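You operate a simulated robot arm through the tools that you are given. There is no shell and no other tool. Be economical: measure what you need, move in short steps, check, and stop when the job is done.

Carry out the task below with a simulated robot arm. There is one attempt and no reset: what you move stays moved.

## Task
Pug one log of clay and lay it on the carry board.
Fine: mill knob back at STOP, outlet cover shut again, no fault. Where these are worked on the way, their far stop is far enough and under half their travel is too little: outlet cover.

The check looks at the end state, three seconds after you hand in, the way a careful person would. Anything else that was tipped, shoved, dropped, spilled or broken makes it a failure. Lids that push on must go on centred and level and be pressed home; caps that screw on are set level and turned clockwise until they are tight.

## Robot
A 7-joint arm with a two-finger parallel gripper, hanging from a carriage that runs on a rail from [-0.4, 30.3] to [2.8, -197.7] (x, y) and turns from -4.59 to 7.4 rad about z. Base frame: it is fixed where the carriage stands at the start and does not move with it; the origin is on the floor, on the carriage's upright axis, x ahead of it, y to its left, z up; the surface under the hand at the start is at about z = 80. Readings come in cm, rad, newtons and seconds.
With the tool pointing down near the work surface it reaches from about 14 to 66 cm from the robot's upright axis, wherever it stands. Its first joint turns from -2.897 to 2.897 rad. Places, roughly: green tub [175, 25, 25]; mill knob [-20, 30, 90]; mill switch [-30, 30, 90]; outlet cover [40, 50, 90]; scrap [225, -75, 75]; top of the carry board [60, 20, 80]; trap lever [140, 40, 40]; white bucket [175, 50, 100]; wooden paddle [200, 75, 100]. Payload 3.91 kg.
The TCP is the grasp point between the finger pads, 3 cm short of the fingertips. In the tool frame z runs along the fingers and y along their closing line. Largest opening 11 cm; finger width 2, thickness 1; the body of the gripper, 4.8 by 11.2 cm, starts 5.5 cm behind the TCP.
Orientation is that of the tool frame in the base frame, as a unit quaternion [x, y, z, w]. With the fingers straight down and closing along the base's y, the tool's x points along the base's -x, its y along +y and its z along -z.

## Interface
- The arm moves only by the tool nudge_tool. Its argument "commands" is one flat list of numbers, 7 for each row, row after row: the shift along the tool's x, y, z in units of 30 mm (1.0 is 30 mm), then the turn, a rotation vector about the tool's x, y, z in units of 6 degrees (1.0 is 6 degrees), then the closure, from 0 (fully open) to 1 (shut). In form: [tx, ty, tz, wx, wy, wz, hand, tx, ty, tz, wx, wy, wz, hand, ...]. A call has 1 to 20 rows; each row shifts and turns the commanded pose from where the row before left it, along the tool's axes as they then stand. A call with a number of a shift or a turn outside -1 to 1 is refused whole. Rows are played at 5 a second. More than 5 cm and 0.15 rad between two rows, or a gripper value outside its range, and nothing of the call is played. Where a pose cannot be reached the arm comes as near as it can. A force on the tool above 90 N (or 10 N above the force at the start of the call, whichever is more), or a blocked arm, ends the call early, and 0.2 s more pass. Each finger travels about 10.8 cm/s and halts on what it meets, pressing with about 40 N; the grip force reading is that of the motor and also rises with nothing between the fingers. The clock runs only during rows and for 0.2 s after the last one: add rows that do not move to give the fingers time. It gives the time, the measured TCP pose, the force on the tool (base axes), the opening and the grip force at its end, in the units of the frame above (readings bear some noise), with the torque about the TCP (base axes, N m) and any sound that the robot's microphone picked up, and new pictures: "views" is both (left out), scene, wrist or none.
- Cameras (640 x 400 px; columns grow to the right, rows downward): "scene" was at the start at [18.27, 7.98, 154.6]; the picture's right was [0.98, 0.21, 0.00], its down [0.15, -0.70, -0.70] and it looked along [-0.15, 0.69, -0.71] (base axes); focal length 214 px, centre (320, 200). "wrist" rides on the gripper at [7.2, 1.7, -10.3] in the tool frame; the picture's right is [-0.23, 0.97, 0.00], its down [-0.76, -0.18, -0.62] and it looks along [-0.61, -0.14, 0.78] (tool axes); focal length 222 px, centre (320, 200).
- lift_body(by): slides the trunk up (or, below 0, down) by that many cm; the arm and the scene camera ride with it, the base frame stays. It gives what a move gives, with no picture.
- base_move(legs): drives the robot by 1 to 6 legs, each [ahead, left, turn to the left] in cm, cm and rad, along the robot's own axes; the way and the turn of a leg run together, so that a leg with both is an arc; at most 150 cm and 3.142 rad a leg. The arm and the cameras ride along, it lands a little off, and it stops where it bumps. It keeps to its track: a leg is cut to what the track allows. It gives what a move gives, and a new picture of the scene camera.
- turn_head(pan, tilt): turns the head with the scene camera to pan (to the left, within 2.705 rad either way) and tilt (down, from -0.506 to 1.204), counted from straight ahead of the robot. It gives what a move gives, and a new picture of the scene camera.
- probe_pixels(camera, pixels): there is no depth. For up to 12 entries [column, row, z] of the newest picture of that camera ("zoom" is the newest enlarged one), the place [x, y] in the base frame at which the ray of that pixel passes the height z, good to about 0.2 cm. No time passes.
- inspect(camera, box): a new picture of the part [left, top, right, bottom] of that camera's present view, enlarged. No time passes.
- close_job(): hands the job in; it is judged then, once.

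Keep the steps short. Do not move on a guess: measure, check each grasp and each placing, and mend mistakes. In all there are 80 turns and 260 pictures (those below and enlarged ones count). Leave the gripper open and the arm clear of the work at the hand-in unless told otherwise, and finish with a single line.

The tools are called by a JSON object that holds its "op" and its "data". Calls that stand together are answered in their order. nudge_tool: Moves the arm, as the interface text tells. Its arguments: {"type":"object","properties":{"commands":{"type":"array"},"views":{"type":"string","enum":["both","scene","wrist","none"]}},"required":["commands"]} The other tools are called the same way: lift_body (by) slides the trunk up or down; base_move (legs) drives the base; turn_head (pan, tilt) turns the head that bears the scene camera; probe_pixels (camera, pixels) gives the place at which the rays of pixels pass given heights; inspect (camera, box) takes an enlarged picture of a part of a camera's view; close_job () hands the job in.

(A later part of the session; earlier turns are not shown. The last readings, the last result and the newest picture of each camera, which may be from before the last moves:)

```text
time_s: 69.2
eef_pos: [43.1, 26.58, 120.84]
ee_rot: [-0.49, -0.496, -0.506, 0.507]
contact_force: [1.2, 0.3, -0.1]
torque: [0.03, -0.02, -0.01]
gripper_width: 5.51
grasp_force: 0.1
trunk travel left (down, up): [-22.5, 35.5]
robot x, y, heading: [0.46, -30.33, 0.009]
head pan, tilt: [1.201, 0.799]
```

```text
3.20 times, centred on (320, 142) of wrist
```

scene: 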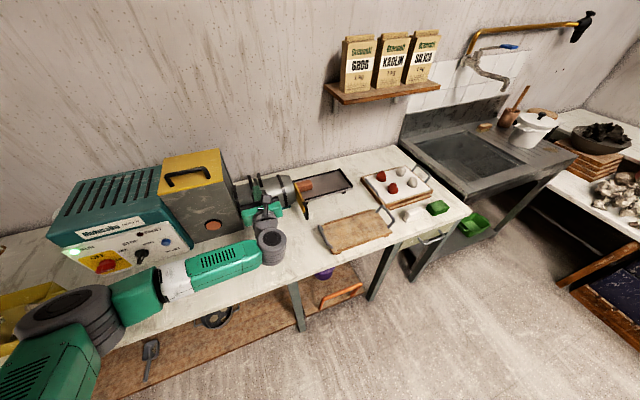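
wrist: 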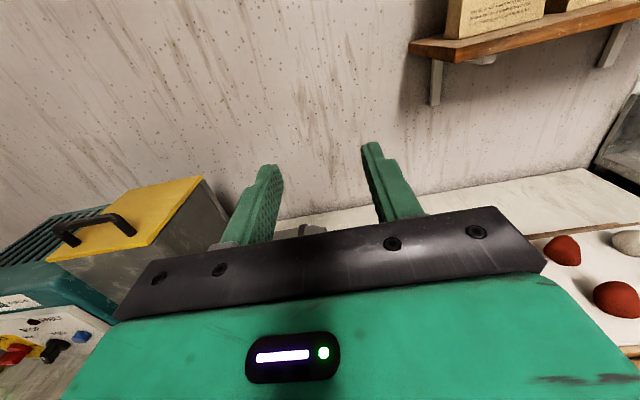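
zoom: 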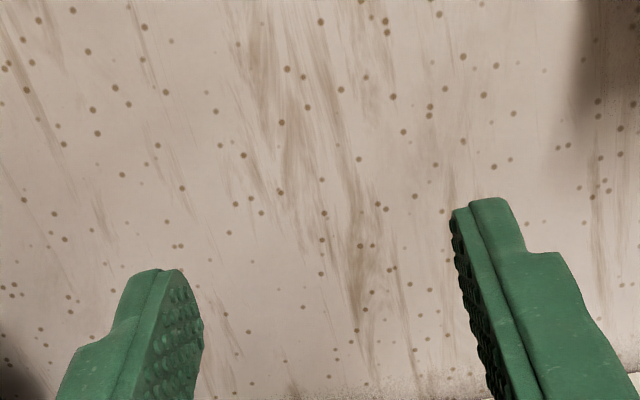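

That is too high and too near. I'll back off 15 cm and lower 9 cm.

{"op": "nudge_tool", "data": {"commands": [0, 0, -1, 0, 0, 0, 0.5, 0, 0, -1, 0, 0, 0, 0.5, 0, 0, -1, 0, 0, 0, 0.5, 0, 0, -1, 0, 0, 0, 0.5, -1, 0, -1, 0, 0, 0, 0.5, -1, 0, 0, 0, 0, 0, 0.5, -1, 0, 0, 0, 0, 0, 0.5], "views": "wrist"}}

{"op": "inspect", "data": {"camera": "wrist", "box": [220, 110, 420, 235]}}

{"op": "inspect", "data": {"camera": "scene", "box": [220, 150, 360, 260]}}

```text
time_s: 70.8
eef_pos: [43.55, 11.42, 111.56]
ee_rot: [0.491, 0.496, 0.507, -0.506]
contact_force: [0.0, 0.3, 0.0]
torque: [0.06, -0.03, 0.0]
gripper_width: 5.52
grasp_force: 0.1
trunk travel left (down, up): [-22.5, 35.5]
robot x, y, heading: [0.59, -30.6, 0.006]
head pan, tilt: [1.201, 0.799]
```

wrist: 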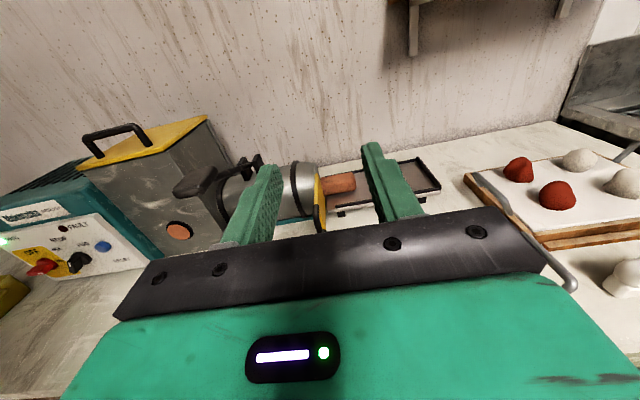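

```text
3.20 times, centred on (320, 172) of wrist
```

zoom: 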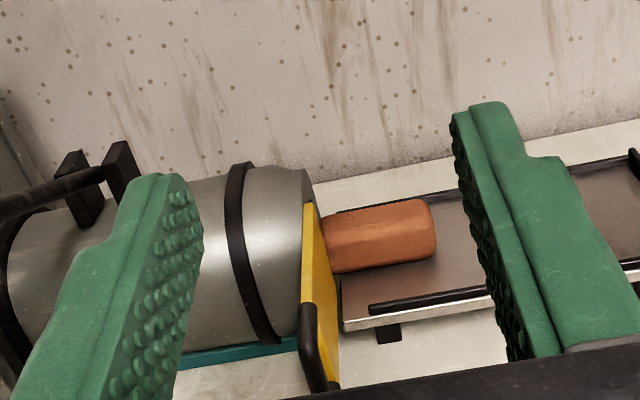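

```text
3.64 times, centred on (290, 205) of scene
```

zoom: 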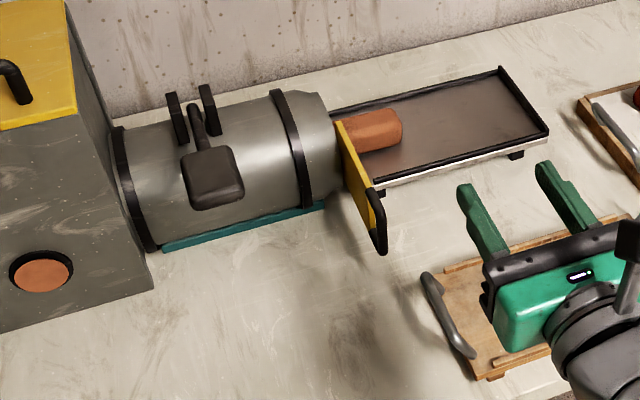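

I'll look more closely at the log's rear end.

{"op": "inspect", "data": {"camera": "wrist", "box": [306, 160, 366, 200]}}

{"op": "probe_pixels", "data": {"camera": "zoom", "pixels": [[130, 200, 90]]}}

```text
10.00 times, centred on (336, 180) of wrist
```

zoom: 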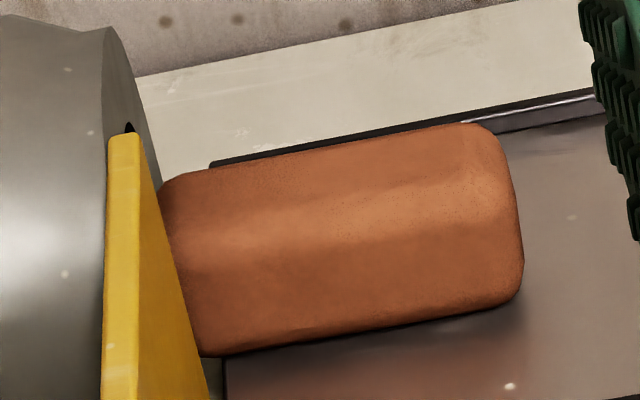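

```text
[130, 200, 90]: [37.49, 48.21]
```

Both ends of the log are rounded, so it is a complete, free log about 8–9 cm long. The mill still runs, so the knob goes back to STOP next. First I'll measure the log against the cover's plane.

{"op": "probe_pixels", "data": {"camera": "zoom", "pixels": [[205, 350, 85], [170, 185, 88], [515, 300, 85], [480, 125, 89], [140, 140, 98], [150, 140, 98], [335, 240, 89], [205, 350, 87]]}}

{"op": "nudge_tool", "data": {"commands": [0, -1, 0.3, 0, 0, 0, 0.5, 0, -1, 0.3, 0, 0, 0, 0.5, 0, -1, 0.3, 0, 0, 0, 0.5, 0, -1, 0.3, 0, 0, 0, 0.5, 0, -1, 0.3, 0, 0, 0, 0.5, 0, -1, 0.3, 0, 0, 0, 0.5, 0, -1, 0.3, 0, 0, 0, 0.5, -0.5, -1, 0, 0, 0, 0, 0.5, -0.5, -1, 0, 0, 0, 0, 0.5, -0.5, -1, 0, 0, 0, 0, 0.5, -0.5, -1, 0, 0, 0, 0, 0.5, -0.5, -1, 0, 0, 0, 0, 0.5, -0.5, -1, 0, 0, 0, 0, 0.5, -0.5, -1, 0, 0, 0, 0, 0.5, -0.5, -1, 0, 0, 0, 0, 0.5, -0.5, -1, 0, 0, 0, 0, 0.5, -0.5, -1, 0, 0, 0, 0, 0.5, -0.5, -1, 0, 0, 0, 0, 0.5, -0.5, -1, 0, 0, 0, 0, 0.5, -0.5, -1, 0, 0, 0, 0, 0.5], "views": "wrist"}}

```text
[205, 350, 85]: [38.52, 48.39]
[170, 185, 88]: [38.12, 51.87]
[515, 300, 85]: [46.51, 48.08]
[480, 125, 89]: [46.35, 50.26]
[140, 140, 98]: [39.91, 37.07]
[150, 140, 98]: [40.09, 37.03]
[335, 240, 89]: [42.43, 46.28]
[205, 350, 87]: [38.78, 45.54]
```

```text
time_s: 75.0
eef_pos: [-16.56, 18.33, 91.62]
ee_rot: [-0.49, -0.497, -0.506, 0.506]
contact_force: [0.8, 0.2, 0.2]
torque: [-0.01, -0.04, -0.01]
gripper_width: 5.52
grasp_force: 0.0
trunk travel left (down, up): [-22.5, 35.5]
robot x, y, heading: [0.27, -30.75, 0.002]
head pan, tilt: [1.201, 0.799]
```

wrist: 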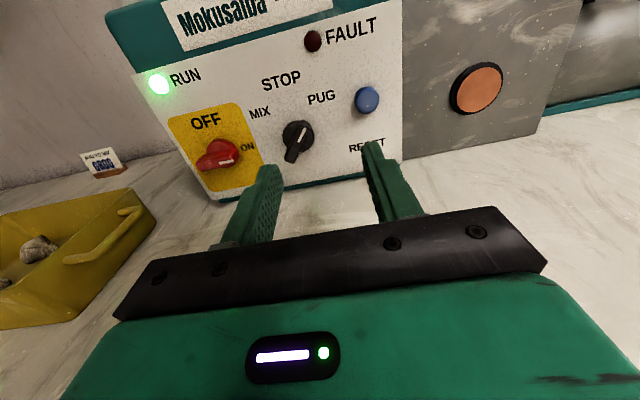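

The knob points at PUG. I'll line up with it, turn the tool 42° to match, and advance to y≈30.3 with the fingers open before closing.

{"op": "nudge_tool", "data": {"commands": [-0.35, -0.58, 0, -0.07, -0.24, 0.07, 0.6, -0.35, -0.57, 0, 0, 0, 0, 0.6, 0, 0, 0, 0, 0, 1, 0.6, 0, 0, 0, 0, 0, 1, 0.6, 0, 0, 0, 0, 0, 1, 0.6, 0, 0, 0, 0, 0, 1, 0.6, 0, 0, 0, 0, 0, 1, 0.6, 0, 0, 0, 0, 0, 1, 0.6, 0, 0, 0, 0, 0, 1, 0.6, 0, 0, 1, 0, 0, 0, 0.6, 0, 0, 1, 0, 0, 0, 0.6], "views": "wrist"}}

{"op": "inspect", "data": {"camera": "wrist", "box": [200, 40, 440, 220]}}

```text
time_s: 77.4
eef_pos: [-19.97, 24.21, 89.61]
ee_rot: [-0.646, -0.287, -0.287, 0.647]
contact_force: [0.3, 1.2, 0.8]
torque: [-0.03, 0.0, 0.05]
gripper_width: 4.42
grasp_force: 0.0
trunk travel left (down, up): [-22.5, 35.5]
robot x, y, heading: [0.73, -30.39, 0.007]
head pan, tilt: [1.201, 0.799]
```

wrist: 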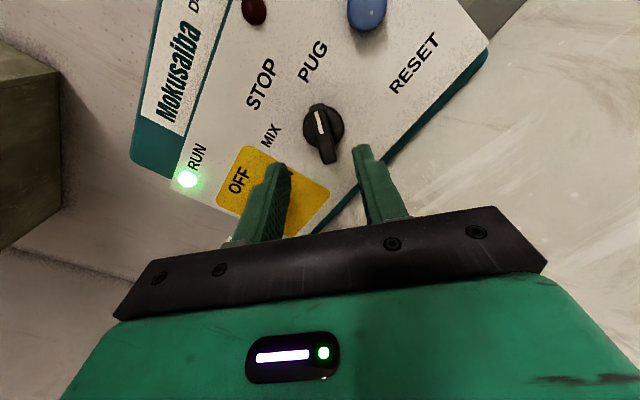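

```text
2.22 times, centred on (320, 130) of wrist
```

zoom: 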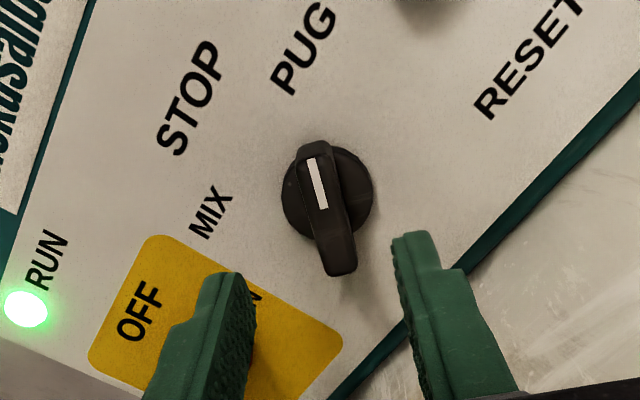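

Aligned with the bar. I'll advance 6 cm, grip, and turn 42° counter-clockwise back to STOP.

{"op": "nudge_tool", "data": {"commands": [0, 0, 1, 0, 0, 0, 0.6, 0, 0, 1, 0, 0, 0, 0.6, 0, 0, 0, 0, 0, 0, 1, 0, 0, 0, 0, 0, 0, 1, 0, 0, 0, 0, 0, 0, 1, 0, 0, 0, 0, 0, -1, 1, 0, 0, 0, 0, 0, -1, 1, 0, 0, 0, 0, 0, -1, 1, 0, 0, 0, 0, 0, -1, 1, 0, 0, 0, 0, 0, -1, 1, 0, 0, 0, 0, 0, -1, 1, 0, 0, 0, 0, 0, -1, 1], "views": "wrist"}}

```text
time_s: 80.0
eef_pos: [-19.96, 29.98, 89.61]
ee_rot: [0.501, 0.501, 0.499, -0.499]
contact_force: [0.8, 9.2, -28.0]
torque: [-0.19, 0.04, 0.83]
gripper_width: 1.42
grasp_force: 45.0
trunk travel left (down, up): [-22.5, 35.5]
robot x, y, heading: [0.38, -30.41, 0.006]
head pan, tilt: [1.201, 0.799]
```

wrist: 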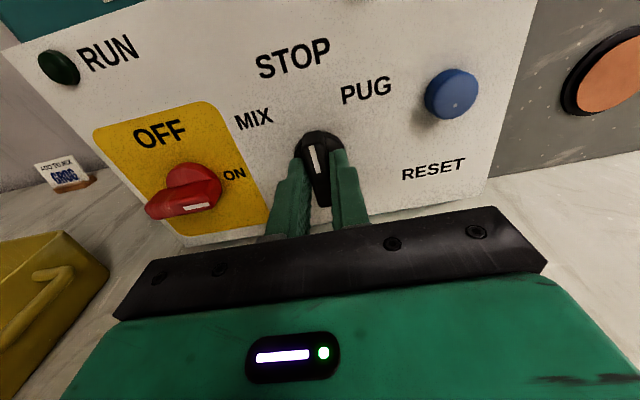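

The knob is at STOP, RUN is dark and there is no fault. I'll release, back off, and confirm it stays there.

{"op": "nudge_tool", "data": {"commands": [0, 0, 0, 0, 0, 0, 0.6, 0, 0, 0, 0, 0, 0, 0.6, 0, 0, -1, 0, 0, 0, 0.6, 0, 0, -1, 0, 0, 0, 0.6, 0, 0, -1, 0, 0, 0, 0.6, 0, 0, -1, 0, 0, 0, 0.6], "views": "wrist"}}

{"op": "inspect", "data": {"camera": "wrist", "box": [140, 0, 440, 180]}}

```text
time_s: 81.4
eef_pos: [-20.07, 18.0, 89.81]
ee_rot: [0.501, 0.499, 0.499, -0.5]
contact_force: [0.1, -0.4, 0.2]
torque: [-0.03, -0.02, 0.0]
gripper_width: 4.37
grasp_force: 0.1
trunk travel left (down, up): [-22.5, 35.5]
robot x, y, heading: [0.53, -30.56, 0.008]
head pan, tilt: [1.201, 0.799]
```

wrist: 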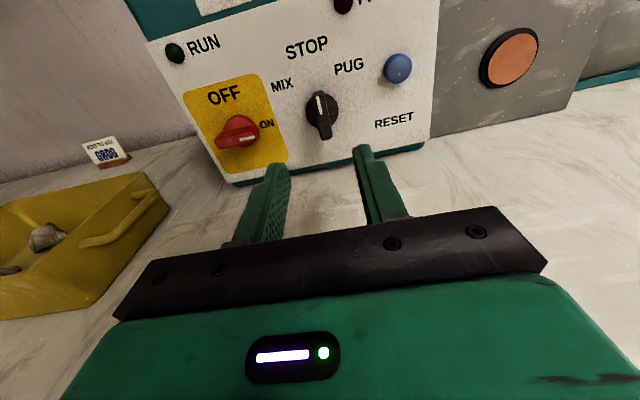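

```text
2.13 times, centred on (290, 90) of wrist
```

zoom: 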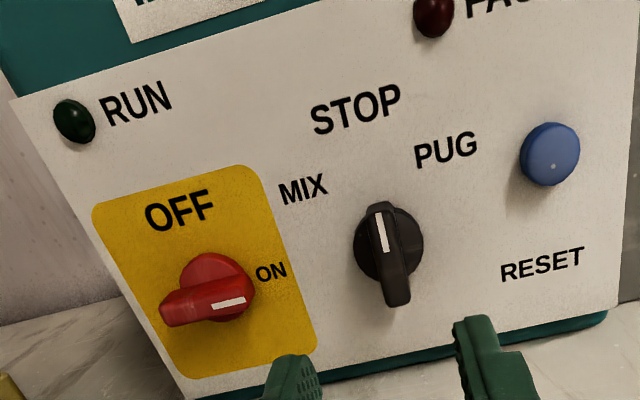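

The knob stays at STOP. Now the log: I'll rise to z≈120, move right, and then pitch the tool straight down.

{"op": "nudge_tool", "data": {"commands": [1, 0.8, 0, 0, 0, 0, 0, 1, 0.8, 0, 0, 0, 0, 0, 1, 0.8, 0, 0, 0, 0, 0, 1, 0.8, 0, 0, 0, 0, 0, 1, 0.8, 0, 0, 0, 0, 0, 1, 0.8, 0, 0, 0, 0, 0, 1, 0.8, 0, 0, 0, 0, 0, 1, 0.8, 0, 0, 0, 0, 0, 1, 0.8, 0, 0, 0, 0, 0, 1, 0.8, 0, 0, 0, 0, 0, 1, 1, 0, 0, 0, 0, 0, 1, 1, 0, 0, 0, 0, 0, 0, 1, 0, 0, 0, 0, 0, 0, 1, 0, 0, 0, 0, 0, 0, 1, 0, 0, 0, 0, 0, 0, 1, 0, 0, 0, 0, 0], "views": "none"}}

{"op": "nudge_tool", "data": {"commands": [0, 0, 0, 0, -1, 0, 0, 0, 0, 0, 0, -1, 0, 0, 0, 0, 0, 0, -1, 0, 0, 0, 0, 0, 0, -1, 0, 0, 0, 0, 0, 0, -1, 0, 0, 0, 0, 0, 0, -1, 0, 0, 0, 0, 0, 0, -1, 0, 0, 0, 0, 0, 0, -1, 0, 0, 0, 0, 0, 0, -1, 0, 0, 0, 0, 0, 0, -1, 0, 0, 0, 0, 0, 0, -1, 0, 0, 0, 0, 0, 0, -1, 0, 0, 0, 0, 0, 0, -1, 0, 0, 0, 0, 0, 0, -1, 0, 0, 0, 0, 0, 0, -1, 0, 0], "views": "both"}}

```text
time_s: 84.8
eef_pos: [21.93, 18.12, 125.66]
ee_rot: [0.5, 0.5, 0.5, -0.5]
contact_force: [-0.3, 0.3, -0.2]
torque: [-0.01, 0.0, -0.02]
gripper_width: 11.04
grasp_force: 0.0
trunk travel left (down, up): [-22.5, 35.5]
robot x, y, heading: [0.1, -31.1, 0.007]
head pan, tilt: [1.201, 0.799]
```

```text
time_s: 88.0
eef_pos: [20.47, 24.06, 110.32]
ee_rot: [0.707, 0.707, 0.0, 0.0]
contact_force: [-0.8, 0.6, -0.5]
torque: [0.01, -0.02, 0.02]
gripper_width: 10.96
grasp_force: 0.0
out of reach, approached as far as the arm can: row 6, 7, 8, 9, 10, 11, 12, 13, 14, 15
trunk travel left (down, up): [-22.5, 35.5]
robot x, y, heading: [0.35, -30.74, 0.007]
head pan, tilt: [1.201, 0.799]
```

scene: 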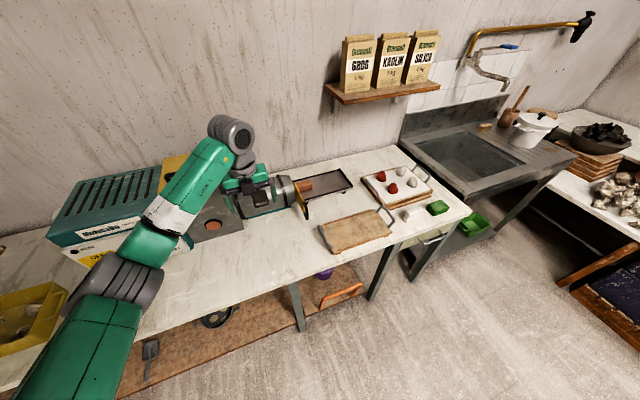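
wrist: 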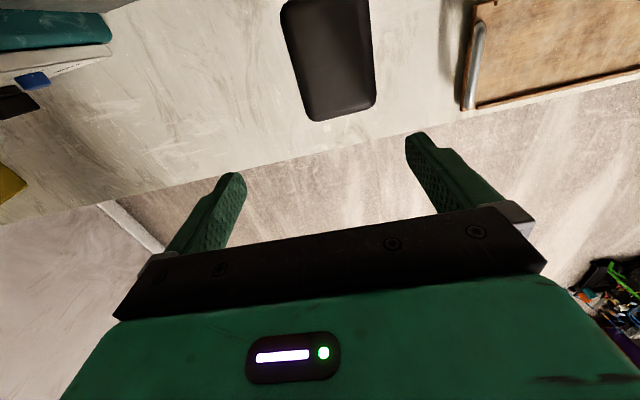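

The tool is down now. I'll move away from the lever (back and right) and then turn it +90° so the camera sits on the +x side, away from the barrel.

{"op": "nudge_tool", "data": {"commands": [-1, 0, 0, 0, 0, 0, 0, -1, 0, 0, 0, 0, 0, 0, -1, 1, 0, 0, 0, 0, 0, -1, 1, 0, 0, 0, 0, 0, 0, 1, 0, 0, 0, 0, 0, 0, 1, 0, 0, 0, 0, 0, 0, 1, 0, 0, 0, 0, 0, 0, 1, 0, 0, 0, 0, 0, 0, 1, 0, 0, 0, 0, 0], "views": "none"}}

{"op": "nudge_tool", "data": {"commands": [0, 0, 0, 0, 0, 1, 0, 0, 0, 0, 0, 0, 1, 0, 0, 0, 0, 0, 0, 1, 0, 0, 0, 0, 0, 0, 1, 0, 0, 0, 0, 0, 0, 1, 0, 0, 0, 0, 0, 0, 1, 0, 0, 0, 0, 0, 0, 1, 0, 0, 0, 0, 0, 0, 1, 0, 0, 0, 0, 0, 0, 1, 0, 0, 0, 0, 0, 0, 1, 0, 0, 0, 0, 0, 0, 1, 0, 0, 0, 0, 0, 0, 1, 0, 0, 0, 0, 0, 0, 1, 0, 0, 0, 0, 0, 0, 1, 0, 0, 0, 0, 0, 0, 1, 0], "views": "both"}}

```text
time_s: 90.0
eef_pos: [41.79, 12.37, 110.19]
ee_rot: [0.708, 0.706, 0.0, -0.001]
contact_force: [0.3, -1.0, 0.1]
torque: [-0.03, -0.01, 0.0]
gripper_width: 11.0
grasp_force: 0.0
trunk travel left (down, up): [-22.5, 35.5]
robot x, y, heading: [0.19, -30.66, 0.009]
head pan, tilt: [1.201, 0.799]
```

```text
time_s: 93.2
eef_pos: [38.92, 1.28, 109.61]
ee_rot: [1.0, 0.001, -0.002, -0.001]
contact_force: [0.2, 0.3, -0.2]
torque: [-0.01, 0.03, 0.02]
gripper_width: 11.02
grasp_force: 0.0
out of reach, approached as far as the arm can: row 12, 13, 14, 15
trunk travel left (down, up): [-22.5, 35.5]
robot x, y, heading: [0.1, -30.93, 0.006]
head pan, tilt: [1.201, 0.799]
```

scene: 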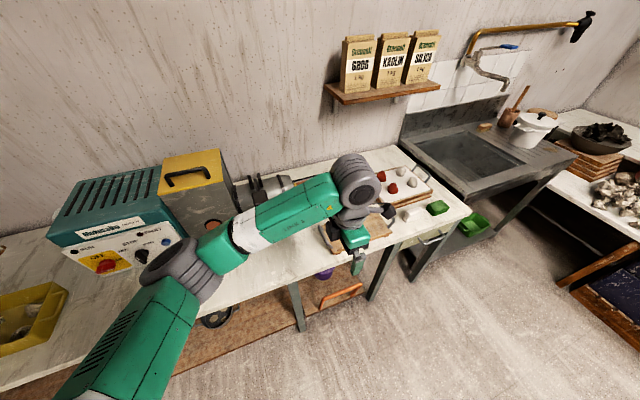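
wrist: 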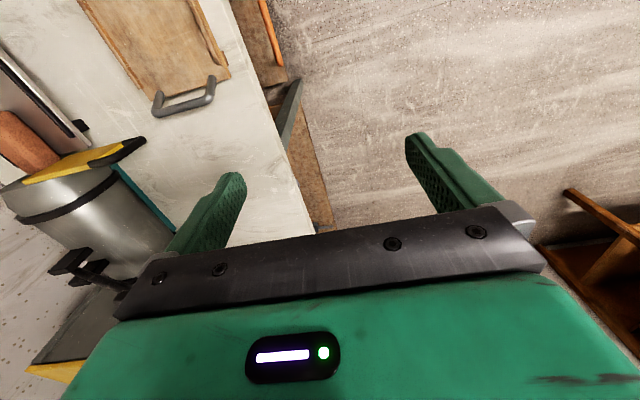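

The orientation (fingers closing along y) is reached, but at a joint limit. Log bearing will be the same as now if the base stands near y=+13. To clear the hopper with the elbow I'll raise the trunk 20 cm, and first drive only 25 cm to look.

{"op": "lift_body", "data": {"by": 20}}

{"op": "base_move", "data": {"legs": [[0, 25, 0]]}}

```text
time_s: 95.3
eef_pos: [38.95, 1.42, 129.66]
ee_rot: [1.0, 0.002, -0.001, 0.001]
contact_force: [-0.3, -0.4, 0.0]
torque: [0.01, 0.01, -0.01]
gripper_width: 11.0
grasp_force: 0.0
trunk travel left (down, up): [-42.5, 15.5]
robot x, y, heading: [0.56, -30.69, 0.011]
head pan, tilt: [1.201, 0.799]
```

```text
time_s: 97.2
eef_pos: [38.57, 26.08, 129.6]
ee_rot: [1.0, 0.001, -0.001, 0.0]
contact_force: [-0.4, -0.2, 0.1]
torque: [0.0, 0.01, -0.02]
gripper_width: 11.02
grasp_force: 0.0
trunk travel left (down, up): [-42.5, 15.5]
robot x, y, heading: [-0.02, -5.55, 0.0]
head pan, tilt: [1.201, 0.799]
```

scene: 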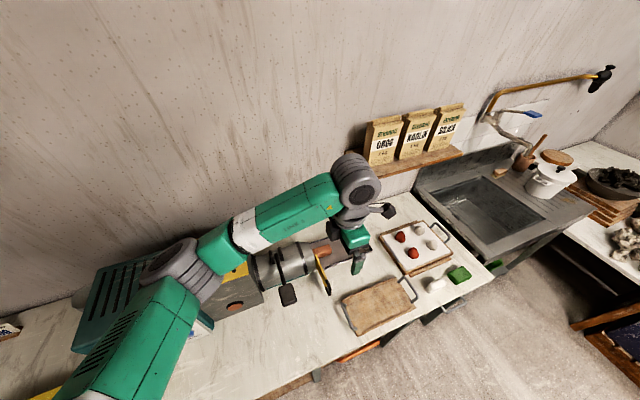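

The elbow clears the hopper now. I'll drive 17 cm further and look down on the log.

{"op": "base_move", "data": {"legs": [[0, 17, 0]]}}

{"op": "nudge_tool", "data": {"commands": [0.9, 0, 0, 0, 0, 0, 0, 0.9, 0, 0, 0, 0, 0, 0], "views": "wrist"}}

```text
time_s: 98.6
eef_pos: [38.38, 42.72, 129.64]
ee_rot: [1.0, 0.002, 0.0, 0.0]
contact_force: [0.0, -0.7, 0.4]
torque: [-0.02, -0.02, -0.04]
gripper_width: 10.99
grasp_force: 0.1
trunk travel left (down, up): [-42.5, 15.5]
robot x, y, heading: [-0.19, 10.77, 0.01]
head pan, tilt: [1.201, 0.799]
```

scene: 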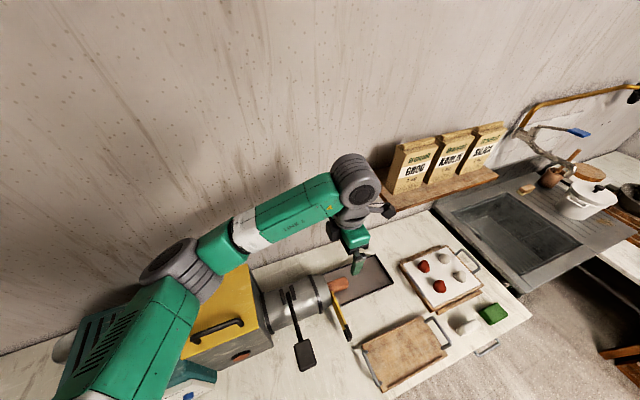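

```text
time_s: 99.2
eef_pos: [43.37, 41.57, 129.4]
ee_rot: [1.0, 0.005, 0.0, -0.001]
contact_force: [-0.1, -0.2, 0.2]
torque: [0.01, -0.02, 0.04]
gripper_width: 10.97
grasp_force: 0.0
out of reach, approached as far as the arm can: row 1, 2
trunk travel left (down, up): [-42.5, 15.5]
robot x, y, heading: [-0.17, 10.93, 0.009]
head pan, tilt: [1.201, 0.799]
```

wrist: 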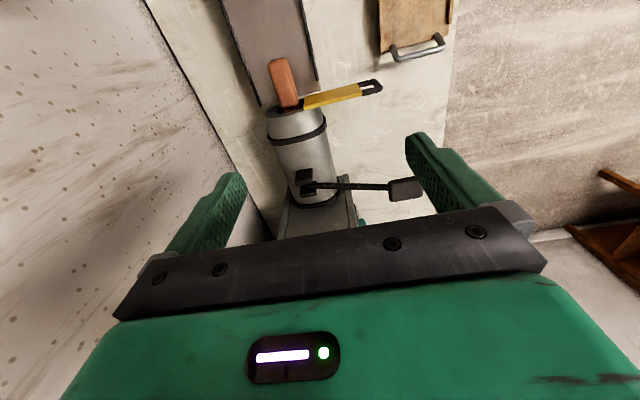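

A clear top view of the log (wrist px ~ (285, 82)). I'll measure its centre, width and height.

{"op": "probe_pixels", "data": {"camera": "wrist", "pixels": [[280, 62, 88], [288, 105, 88], [270, 65, 87], [292, 62, 87], [277, 105, 87], [299, 105, 87], [285, 82, 90], [285, 82, 86]]}}

{"op": "inspect", "data": {"camera": "wrist", "box": [240, 40, 340, 120]}}

{"op": "inspect", "data": {"camera": "scene", "box": [300, 240, 420, 320]}}

```text
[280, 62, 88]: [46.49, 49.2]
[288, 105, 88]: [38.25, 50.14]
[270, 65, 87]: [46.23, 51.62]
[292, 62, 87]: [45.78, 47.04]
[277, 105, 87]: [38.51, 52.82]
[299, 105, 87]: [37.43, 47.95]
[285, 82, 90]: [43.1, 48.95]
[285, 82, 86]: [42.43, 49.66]
```

```text
5.00 times, centred on (290, 80) of wrist
```

zoom: 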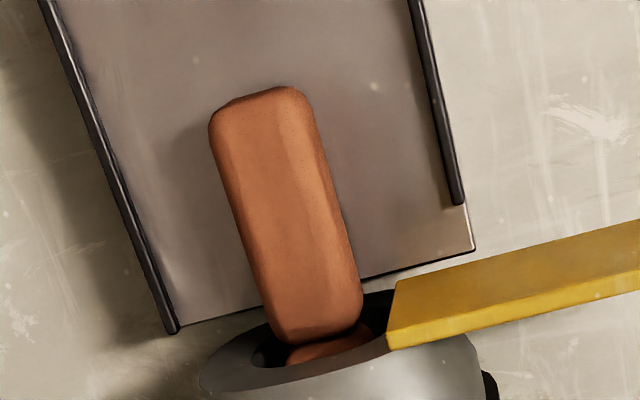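

```text
5.00 times, centred on (360, 280) of scene
```

zoom: 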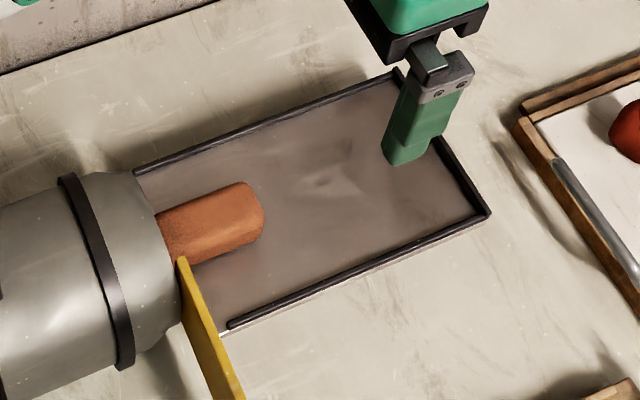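

The log lies free: x 38.3–46.8, y centre ≈49.7, about 4.8 wide, with its rear end in the cover's path, so it must come out before closing. I'll drive 8 cm further and go down 27 cm above it.

{"op": "base_move", "data": {"legs": [[0, 8, 0]]}}

{"op": "nudge_tool", "data": {"commands": [0, 0, 1, 0, 0, 0, 0.27, 0, 0, 1, 0, 0, 0, 0.27, 0, 0, 1, 0, 0, 0, 0.27, 0, 0, 1, 0, 0, 0, 0.27, 0, 0, 1, 0, 0, 0, 0.27, 0, 0, 1, 0, 0, 0, 0.27, 0, 0, 1, 0, 0, 0, 0.27, 0, 0, 1, 0, 0, 0, 0.27, 0, 0, 1, 0, 0, 0, 0.27], "views": "both"}}

```text
time_s: 100.3
eef_pos: [43.16, 49.47, 129.39]
ee_rot: [1.0, 0.005, -0.001, -0.001]
contact_force: [-0.1, -0.7, 0.0]
torque: [-0.01, -0.01, -0.04]
gripper_width: 11.01
grasp_force: 0.2
trunk travel left (down, up): [-42.5, 15.5]
robot x, y, heading: [-0.38, 18.38, 0.012]
head pan, tilt: [1.201, 0.799]
```

scene: 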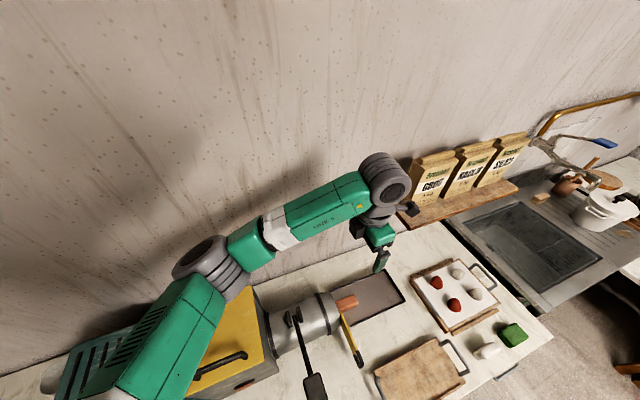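

```text
time_s: 102.3
eef_pos: [42.91, 49.06, 102.72]
ee_rot: [1.0, 0.009, 0.0, -0.004]
contact_force: [0.8, -1.0, 0.3]
torque: [-0.01, 0.01, 0.02]
gripper_width: 8.03
grasp_force: 0.0
out of reach, approached as far as the arm can: row 9
trunk travel left (down, up): [-42.5, 15.5]
robot x, y, heading: [-0.41, 18.79, 0.011]
head pan, tilt: [1.201, 0.799]
```

scene: 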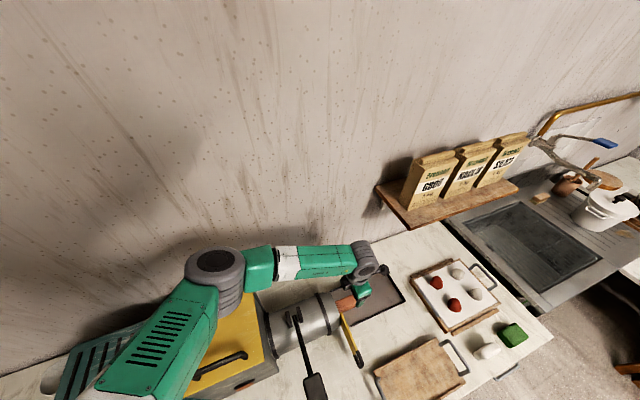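
wrist: 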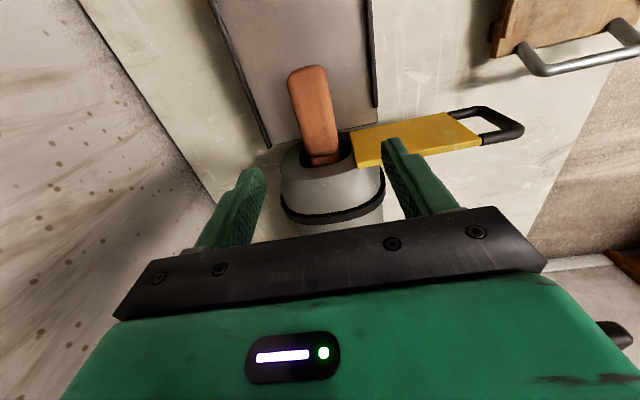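

The elbow bottom is at about z 127 and the hopper lid about 107, so there's room for the arm to go a bit lower. I'll relax the yaw by 5° away from the joint limit and descend 9 cm more with the arm.

{"op": "nudge_tool", "data": {"commands": [0, 0, 0, 0, 0, -0.8, 0.27, 0, -0.2, 1, 0, 0, 0, 0.27, 0, 0, 1, 0, 0, 0, 0.27, 0, 0, 1, 0, 0, 0, 0.27], "views": "both"}}

```text
time_s: 103.3
eef_pos: [42.6, 49.73, 93.64]
ee_rot: [0.999, 0.049, -0.001, -0.003]
contact_force: [0.4, 0.1, -0.1]
torque: [0.02, 0.03, -0.03]
gripper_width: 8.03
grasp_force: 0.0
trunk travel left (down, up): [-42.5, 15.5]
robot x, y, heading: [-0.21, 18.45, 0.013]
head pan, tilt: [1.201, 0.799]
```

scene: 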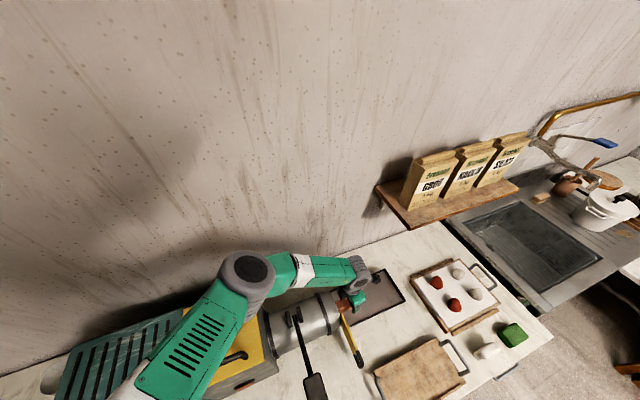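
wrist: 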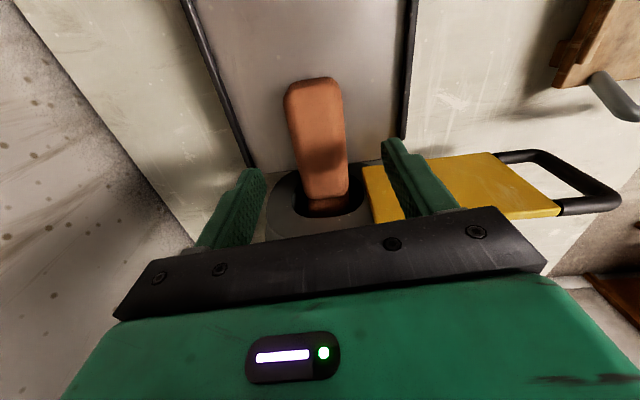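

TCP (42.6, 49.7, 93.6), and the log lies between the fingers. I'll descend 6 cm and close.

{"op": "nudge_tool", "data": {"commands": [0, 0, 1, 0, 0, 0, 0.27, 0, 0, 1, 0, 0, 0, 0.27, 0, 0, 0, 0, 0, 0, 0.27], "views": "wrist"}}

{"op": "inspect", "data": {"camera": "scene", "box": [300, 240, 420, 320]}}

```text
time_s: 104.1
eef_pos: [41.44, 48.62, 89.87]
ee_rot: [0.999, 0.047, 0.0, -0.001]
contact_force: [0.1, 0.2, -0.4]
torque: [-0.05, 0.02, 0.0]
gripper_width: 8.05
grasp_force: 0.0
out of reach, approached as far as the arm can: row 1, 2
trunk travel left (down, up): [-42.5, 15.5]
robot x, y, heading: [-0.4, 18.8, 0.015]
head pan, tilt: [1.201, 0.799]
```

wrist: 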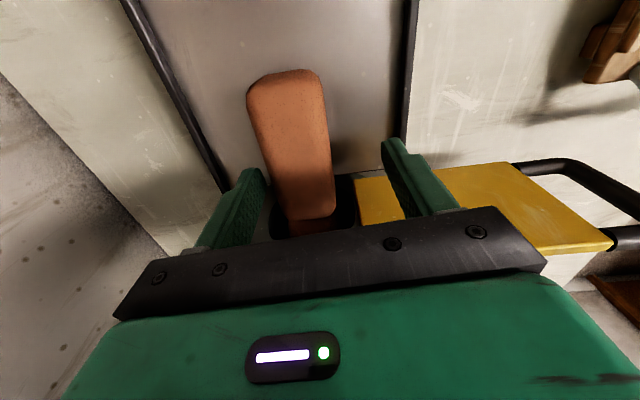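

```text
5.00 times, centred on (360, 280) of scene
```

zoom: 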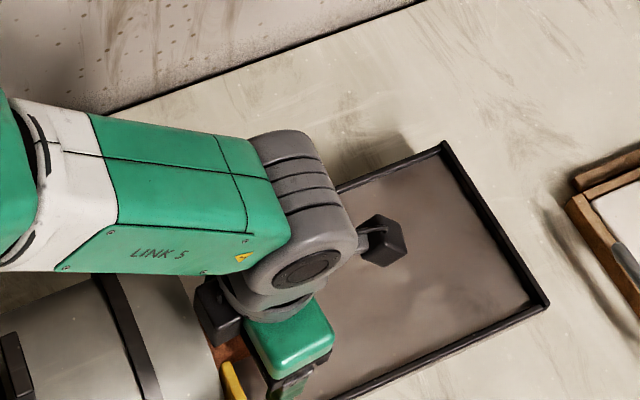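

The raised trunk limits the downward reach. The forearm has ≥8 cm over the lever posts (top ~z 99), so I'll go up 6 cm with the arm (back to the good pose) and lower the trunk 6 cm instead.

{"op": "nudge_tool", "data": {"commands": [0, 0, -1, 0, 0, 0, 0.27, 0, 0, -1, 0, 0, 0, 0.27, 0, 0, 0, 0, 0, 0, 0.27], "views": "none"}}

{"op": "lift_body", "data": {"by": -5}}

{"op": "inspect", "data": {"camera": "wrist", "box": [160, 40, 480, 240]}}

```text
time_s: 104.9
eef_pos: [41.63, 48.51, 95.77]
ee_rot: [0.999, 0.047, 0.0, -0.001]
contact_force: [-0.2, -0.1, -0.2]
torque: [-0.05, 0.01, -0.01]
gripper_width: 8.03
grasp_force: 0.0
trunk travel left (down, up): [-42.5, 15.5]
robot x, y, heading: [-0.25, 18.24, 0.013]
head pan, tilt: [1.201, 0.799]
```

```text
time_s: 105.8
eef_pos: [41.77, 48.64, 90.8]
ee_rot: [0.999, 0.046, 0.0, 0.0]
contact_force: [0.0, -1.1, -0.7]
torque: [-0.02, -0.02, -0.04]
gripper_width: 8.03
grasp_force: 0.0
trunk travel left (down, up): [-37.5, 20.5]
robot x, y, heading: [-0.15, 18.45, 0.012]
head pan, tilt: [1.201, 0.799]
```

```text
2.00 times, centred on (320, 140) of wrist
```

zoom: 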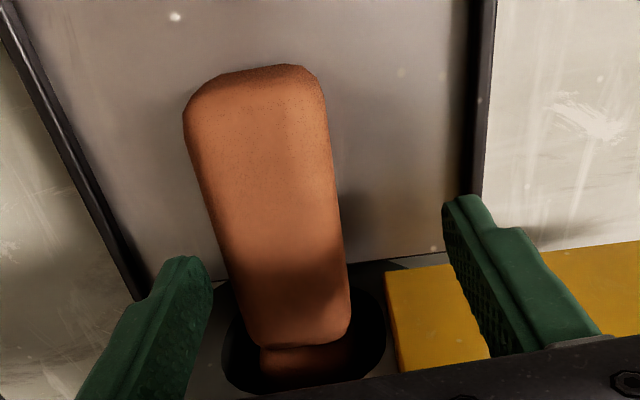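

TCP (41.8, 48.6, 90.8). I'll correct by +1.3 in x and +1.0 in y, then go down 3.3 cm.

{"op": "nudge_tool", "data": {"commands": [0.46, -0.29, 0, 0, 0, 0, 0.27, 0, 0, 0.6, 0, 0, 0, 0.27, 0, 0, 0.5, 0, 0, 0, 0.27, 0, 0, 0, 0, 0, 0, 0.27], "views": "wrist"}}

```text
time_s: 106.8
eef_pos: [42.88, 49.52, 89.04]
ee_rot: [0.999, 0.048, 0.001, -0.001]
contact_force: [-0.2, -0.3, 0.5]
torque: [-0.01, -0.02, -0.01]
gripper_width: 8.03
grasp_force: 0.2
out of reach, approached as far as the arm can: row 3
trunk travel left (down, up): [-37.5, 20.5]
robot x, y, heading: [-0.15, 18.33, 0.011]
head pan, tilt: [1.201, 0.799]
```

wrist: 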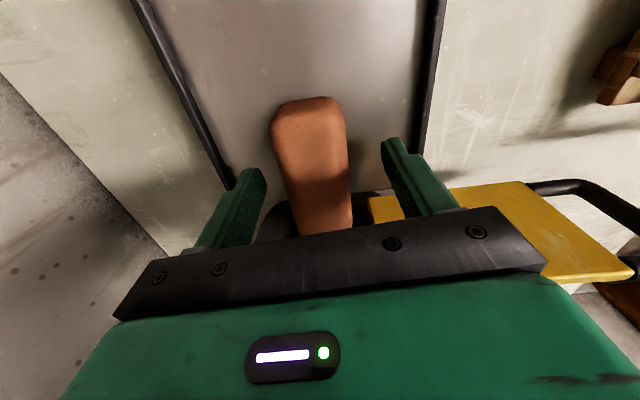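

Well centred. I'll lower the trunk 1.5 cm to z≈87.5 and close on the log.

{"op": "lift_body", "data": {"by": -1.5}}

{"op": "nudge_tool", "data": {"commands": [0, 0, 0, 0, 0, 0, 0.5, 0, 0, 0, 0, 0, 0, 0.7, 0, 0, 0, 0, 0, 0, 0.8, 0, 0, 0, 0, 0, 0, 0.8], "views": "wrist"}}

```text
time_s: 107.4
eef_pos: [42.81, 49.59, 87.44]
ee_rot: [0.999, 0.048, 0.0, -0.002]
contact_force: [-0.2, -0.5, -0.3]
torque: [0.03, -0.01, 0.04]
gripper_width: 8.01
grasp_force: 0.0
trunk travel left (down, up): [-36.0, 22.0]
robot x, y, heading: [-0.24, 18.52, 0.009]
head pan, tilt: [1.201, 0.799]
```

```text
time_s: 108.4
eef_pos: [42.96, 49.8, 87.55]
ee_rot: [0.999, 0.047, 0.0, -0.001]
contact_force: [2.5, 1.2, -0.6]
torque: [0.01, -0.16, -0.15]
gripper_width: 4.18
grasp_force: 39.4
trunk travel left (down, up): [-36.0, 22.0]
robot x, y, heading: [-0.47, 18.52, 0.009]
head pan, tilt: [1.201, 0.799]
```

wrist: 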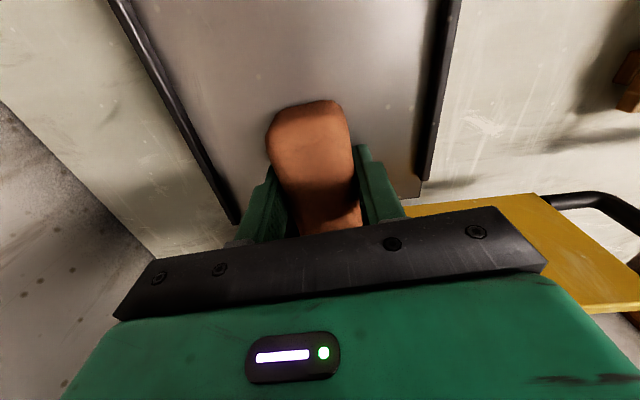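

The log is held (4.18 cm, 39 N). I'll slide it 2 cm in +x away from the nozzle, then raise it with the trunk.

{"op": "nudge_tool", "data": {"commands": [0, 0, -0.1, 0, 0, 0, 0.85, 0.35, 0, -0.1, 0, 0, 0, 0.85, 0.35, 0, -0.2, 0, 0, 0, 0.85], "views": "none"}}

{"op": "lift_body", "data": {"by": 18}}

{"op": "inspect", "data": {"camera": "wrist", "box": [0, 0, 640, 400]}}

```text
time_s: 109.2
eef_pos: [43.66, 49.72, 88.52]
ee_rot: [0.999, 0.05, 0.0, -0.004]
contact_force: [-0.1, 0.7, -2.9]
torque: [0.01, -0.03, 0.0]
gripper_width: 4.17
grasp_force: 40.2
out of reach, approached as far as the arm can: row 2
trunk travel left (down, up): [-36.0, 22.0]
robot x, y, heading: [0.26, 18.51, 0.012]
head pan, tilt: [1.201, 0.799]
```

```text
time_s: 111.2
eef_pos: [43.71, 49.6, 106.48]
ee_rot: [0.999, 0.049, 0.0, -0.003]
contact_force: [-0.7, -1.1, -2.4]
torque: [0.02, 0.0, 0.01]
gripper_width: 4.18
grasp_force: 39.9
trunk travel left (down, up): [-54.0, 4.0]
robot x, y, heading: [-0.09, 18.19, 0.009]
head pan, tilt: [1.201, 0.799]
```

```text
1.00 times, centred on (320, 200) of wrist (not enlarged: the box is as wide or as high as the picture)
```

zoom: 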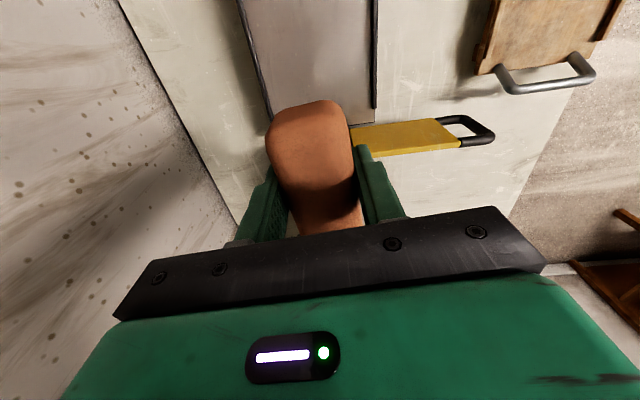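

The log hangs securely. I'll drive back 22 cm so the log comes over the board, then look at the board.

{"op": "base_move", "data": {"legs": [[0, -22, 0]]}}

{"op": "nudge_tool", "data": {"commands": [1, 0.2, 0, 0, 0, 0, 0.85, 1, 0.2, 0, 0, 0, 0, 0.85, 1, 0.2, 0, 0, 0, 0, 0.85, 1, 0.2, 0, 0, 0, 0, 0.85], "views": "both"}}

```text
time_s: 112.9
eef_pos: [44.26, 28.23, 106.56]
ee_rot: [0.999, 0.046, -0.001, -0.004]
contact_force: [1.2, 0.5, -3.3]
torque: [-0.02, -0.04, 0.05]
gripper_width: 4.15
grasp_force: 39.9
trunk travel left (down, up): [-54.0, 4.0]
robot x, y, heading: [-0.02, -2.5, 0.003]
head pan, tilt: [1.201, 0.799]
```

scene: 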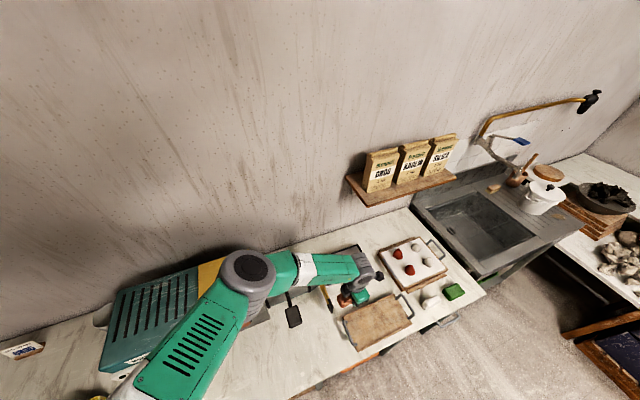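

```text
time_s: 113.9
eef_pos: [44.14, 28.24, 106.58]
ee_rot: [0.999, 0.046, 0.0, -0.003]
contact_force: [0.2, 0.1, -1.5]
torque: [0.01, -0.03, -0.03]
gripper_width: 4.19
grasp_force: 40.0
out of reach, approached as far as the arm can: row 1, 2, 3, 4
trunk travel left (down, up): [-54.0, 4.0]
robot x, y, heading: [0.06, -2.58, 0.009]
head pan, tilt: [1.201, 0.799]
```

scene: 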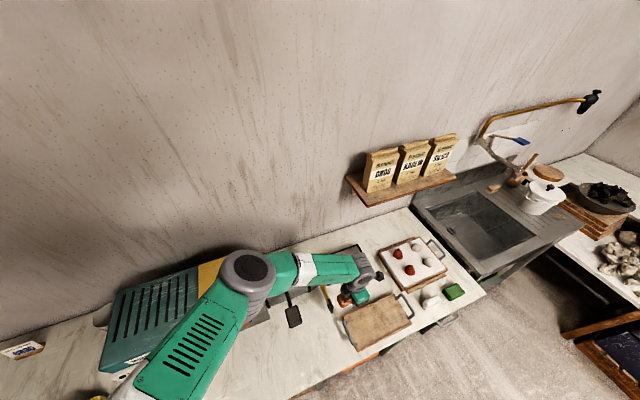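
wrist: 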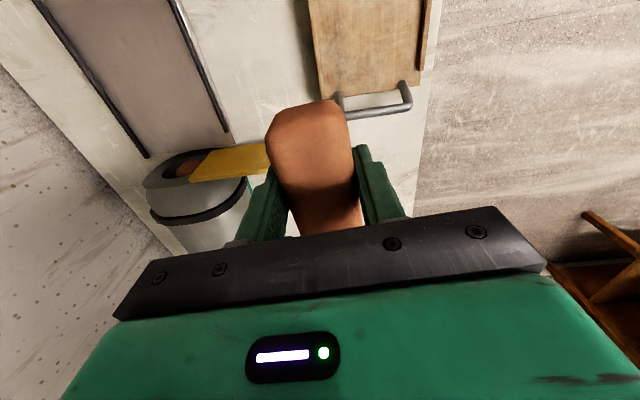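

Reach is limited because the trunk is high. I'll raise the hand 15 cm with the arm, then lower the trunk 15 cm.

{"op": "nudge_tool", "data": {"commands": [0, 0, -1, 0, 0, 0, 0.85, 0, 0, -1, 0, 0, 0, 0.85, 0, 0, -1, 0, 0, 0, 0.85, 0, 0, -1, 0, 0, 0, 0.85, 0, 0, -1, 0, 0, 0, 0.85], "views": "none"}}

{"op": "lift_body", "data": {"by": -15}}

{"op": "nudge_tool", "data": {"commands": [1, 0.1, 0, 0, 0, 0, 0.85, 1, 0.2, 0, 0, 0, 0, 0.85, 1, 0.2, 0, 0, 0, 0, 0.85, 1, 0.4, 0, 0, 0, 0, 0.85, 0.3, 0.3, 0, 0, 0, 0, 0.85], "views": "both"}}

```text
time_s: 115.1
eef_pos: [44.05, 28.17, 121.23]
ee_rot: [0.999, 0.047, 0.0, -0.004]
contact_force: [0.1, -0.9, -3.1]
torque: [0.01, -0.03, 0.02]
gripper_width: 4.18
grasp_force: 40.0
trunk travel left (down, up): [-54.0, 4.0]
robot x, y, heading: [0.07, -2.66, 0.005]
head pan, tilt: [1.201, 0.799]
```

```text
time_s: 116.8
eef_pos: [44.1, 28.23, 106.22]
ee_rot: [0.999, 0.046, -0.001, -0.003]
contact_force: [0.4, -0.5, -2.9]
torque: [0.02, -0.02, 0.02]
gripper_width: 4.17
grasp_force: 40.3
trunk travel left (down, up): [-39.0, 19.0]
robot x, y, heading: [0.02, -2.87, 0.004]
head pan, tilt: [1.201, 0.799]
```

```text
time_s: 118.0
eef_pos: [56.15, 24.35, 106.52]
ee_rot: [0.999, 0.047, 0.001, -0.004]
contact_force: [0.6, -0.2, -3.5]
torque: [-0.02, -0.02, 0.01]
gripper_width: 4.17
grasp_force: 40.1
out of reach, approached as far as the arm can: row 3, 4
trunk travel left (down, up): [-39.0, 19.0]
robot x, y, heading: [0.17, -2.44, 0.005]
head pan, tilt: [1.201, 0.799]
```

scene: 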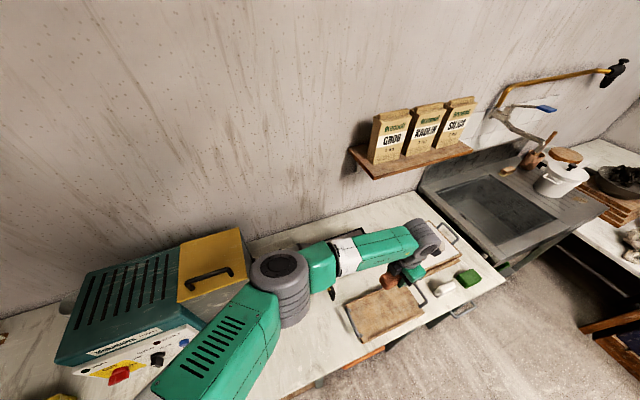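
wrist: 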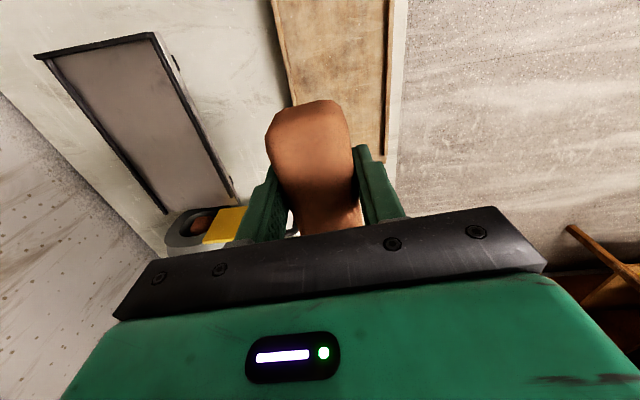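

The log is roughly above the board (56, 24). I'll measure the board's edges.

{"op": "inspect", "data": {"camera": "scene", "box": [320, 250, 460, 350]}}

{"op": "probe_pixels", "data": {"camera": "wrist", "pixels": [[290, 90, 82], [389, 90, 82], [275, 10, 82], [395, 10, 82], [385, 155, 82]]}}

```text
4.00 times, centred on (390, 300) of scene
```

zoom: 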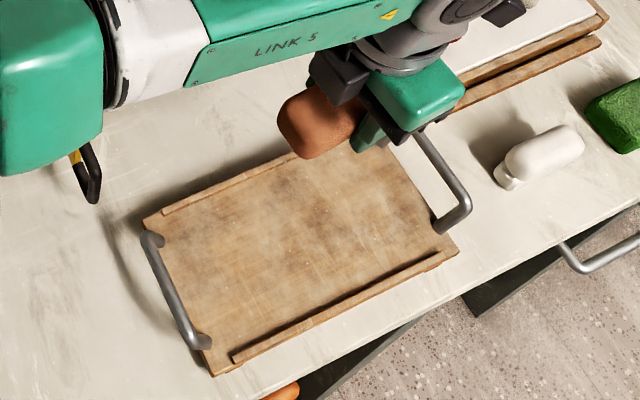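

```text
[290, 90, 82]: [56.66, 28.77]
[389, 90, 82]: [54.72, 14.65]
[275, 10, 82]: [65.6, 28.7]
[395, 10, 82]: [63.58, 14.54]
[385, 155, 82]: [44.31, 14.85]
```

Now the board corners from the zoomed scene picture.

{"op": "inspect", "data": {"camera": "scene", "box": [320, 250, 460, 350]}}

{"op": "probe_pixels", "data": {"camera": "zoom", "pixels": [[145, 218, 82], [210, 375, 82], [455, 248, 82], [300, 150, 82], [385, 145, 82], [300, 250, 82]]}}

```text
4.00 times, centred on (390, 300) of scene
```

zoom: 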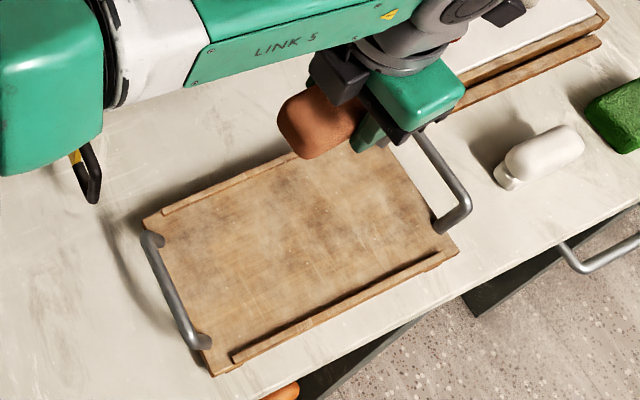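

```text
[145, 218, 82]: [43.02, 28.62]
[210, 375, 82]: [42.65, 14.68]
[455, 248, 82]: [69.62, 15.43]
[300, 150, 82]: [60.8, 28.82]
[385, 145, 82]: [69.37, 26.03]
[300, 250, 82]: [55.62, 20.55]
```

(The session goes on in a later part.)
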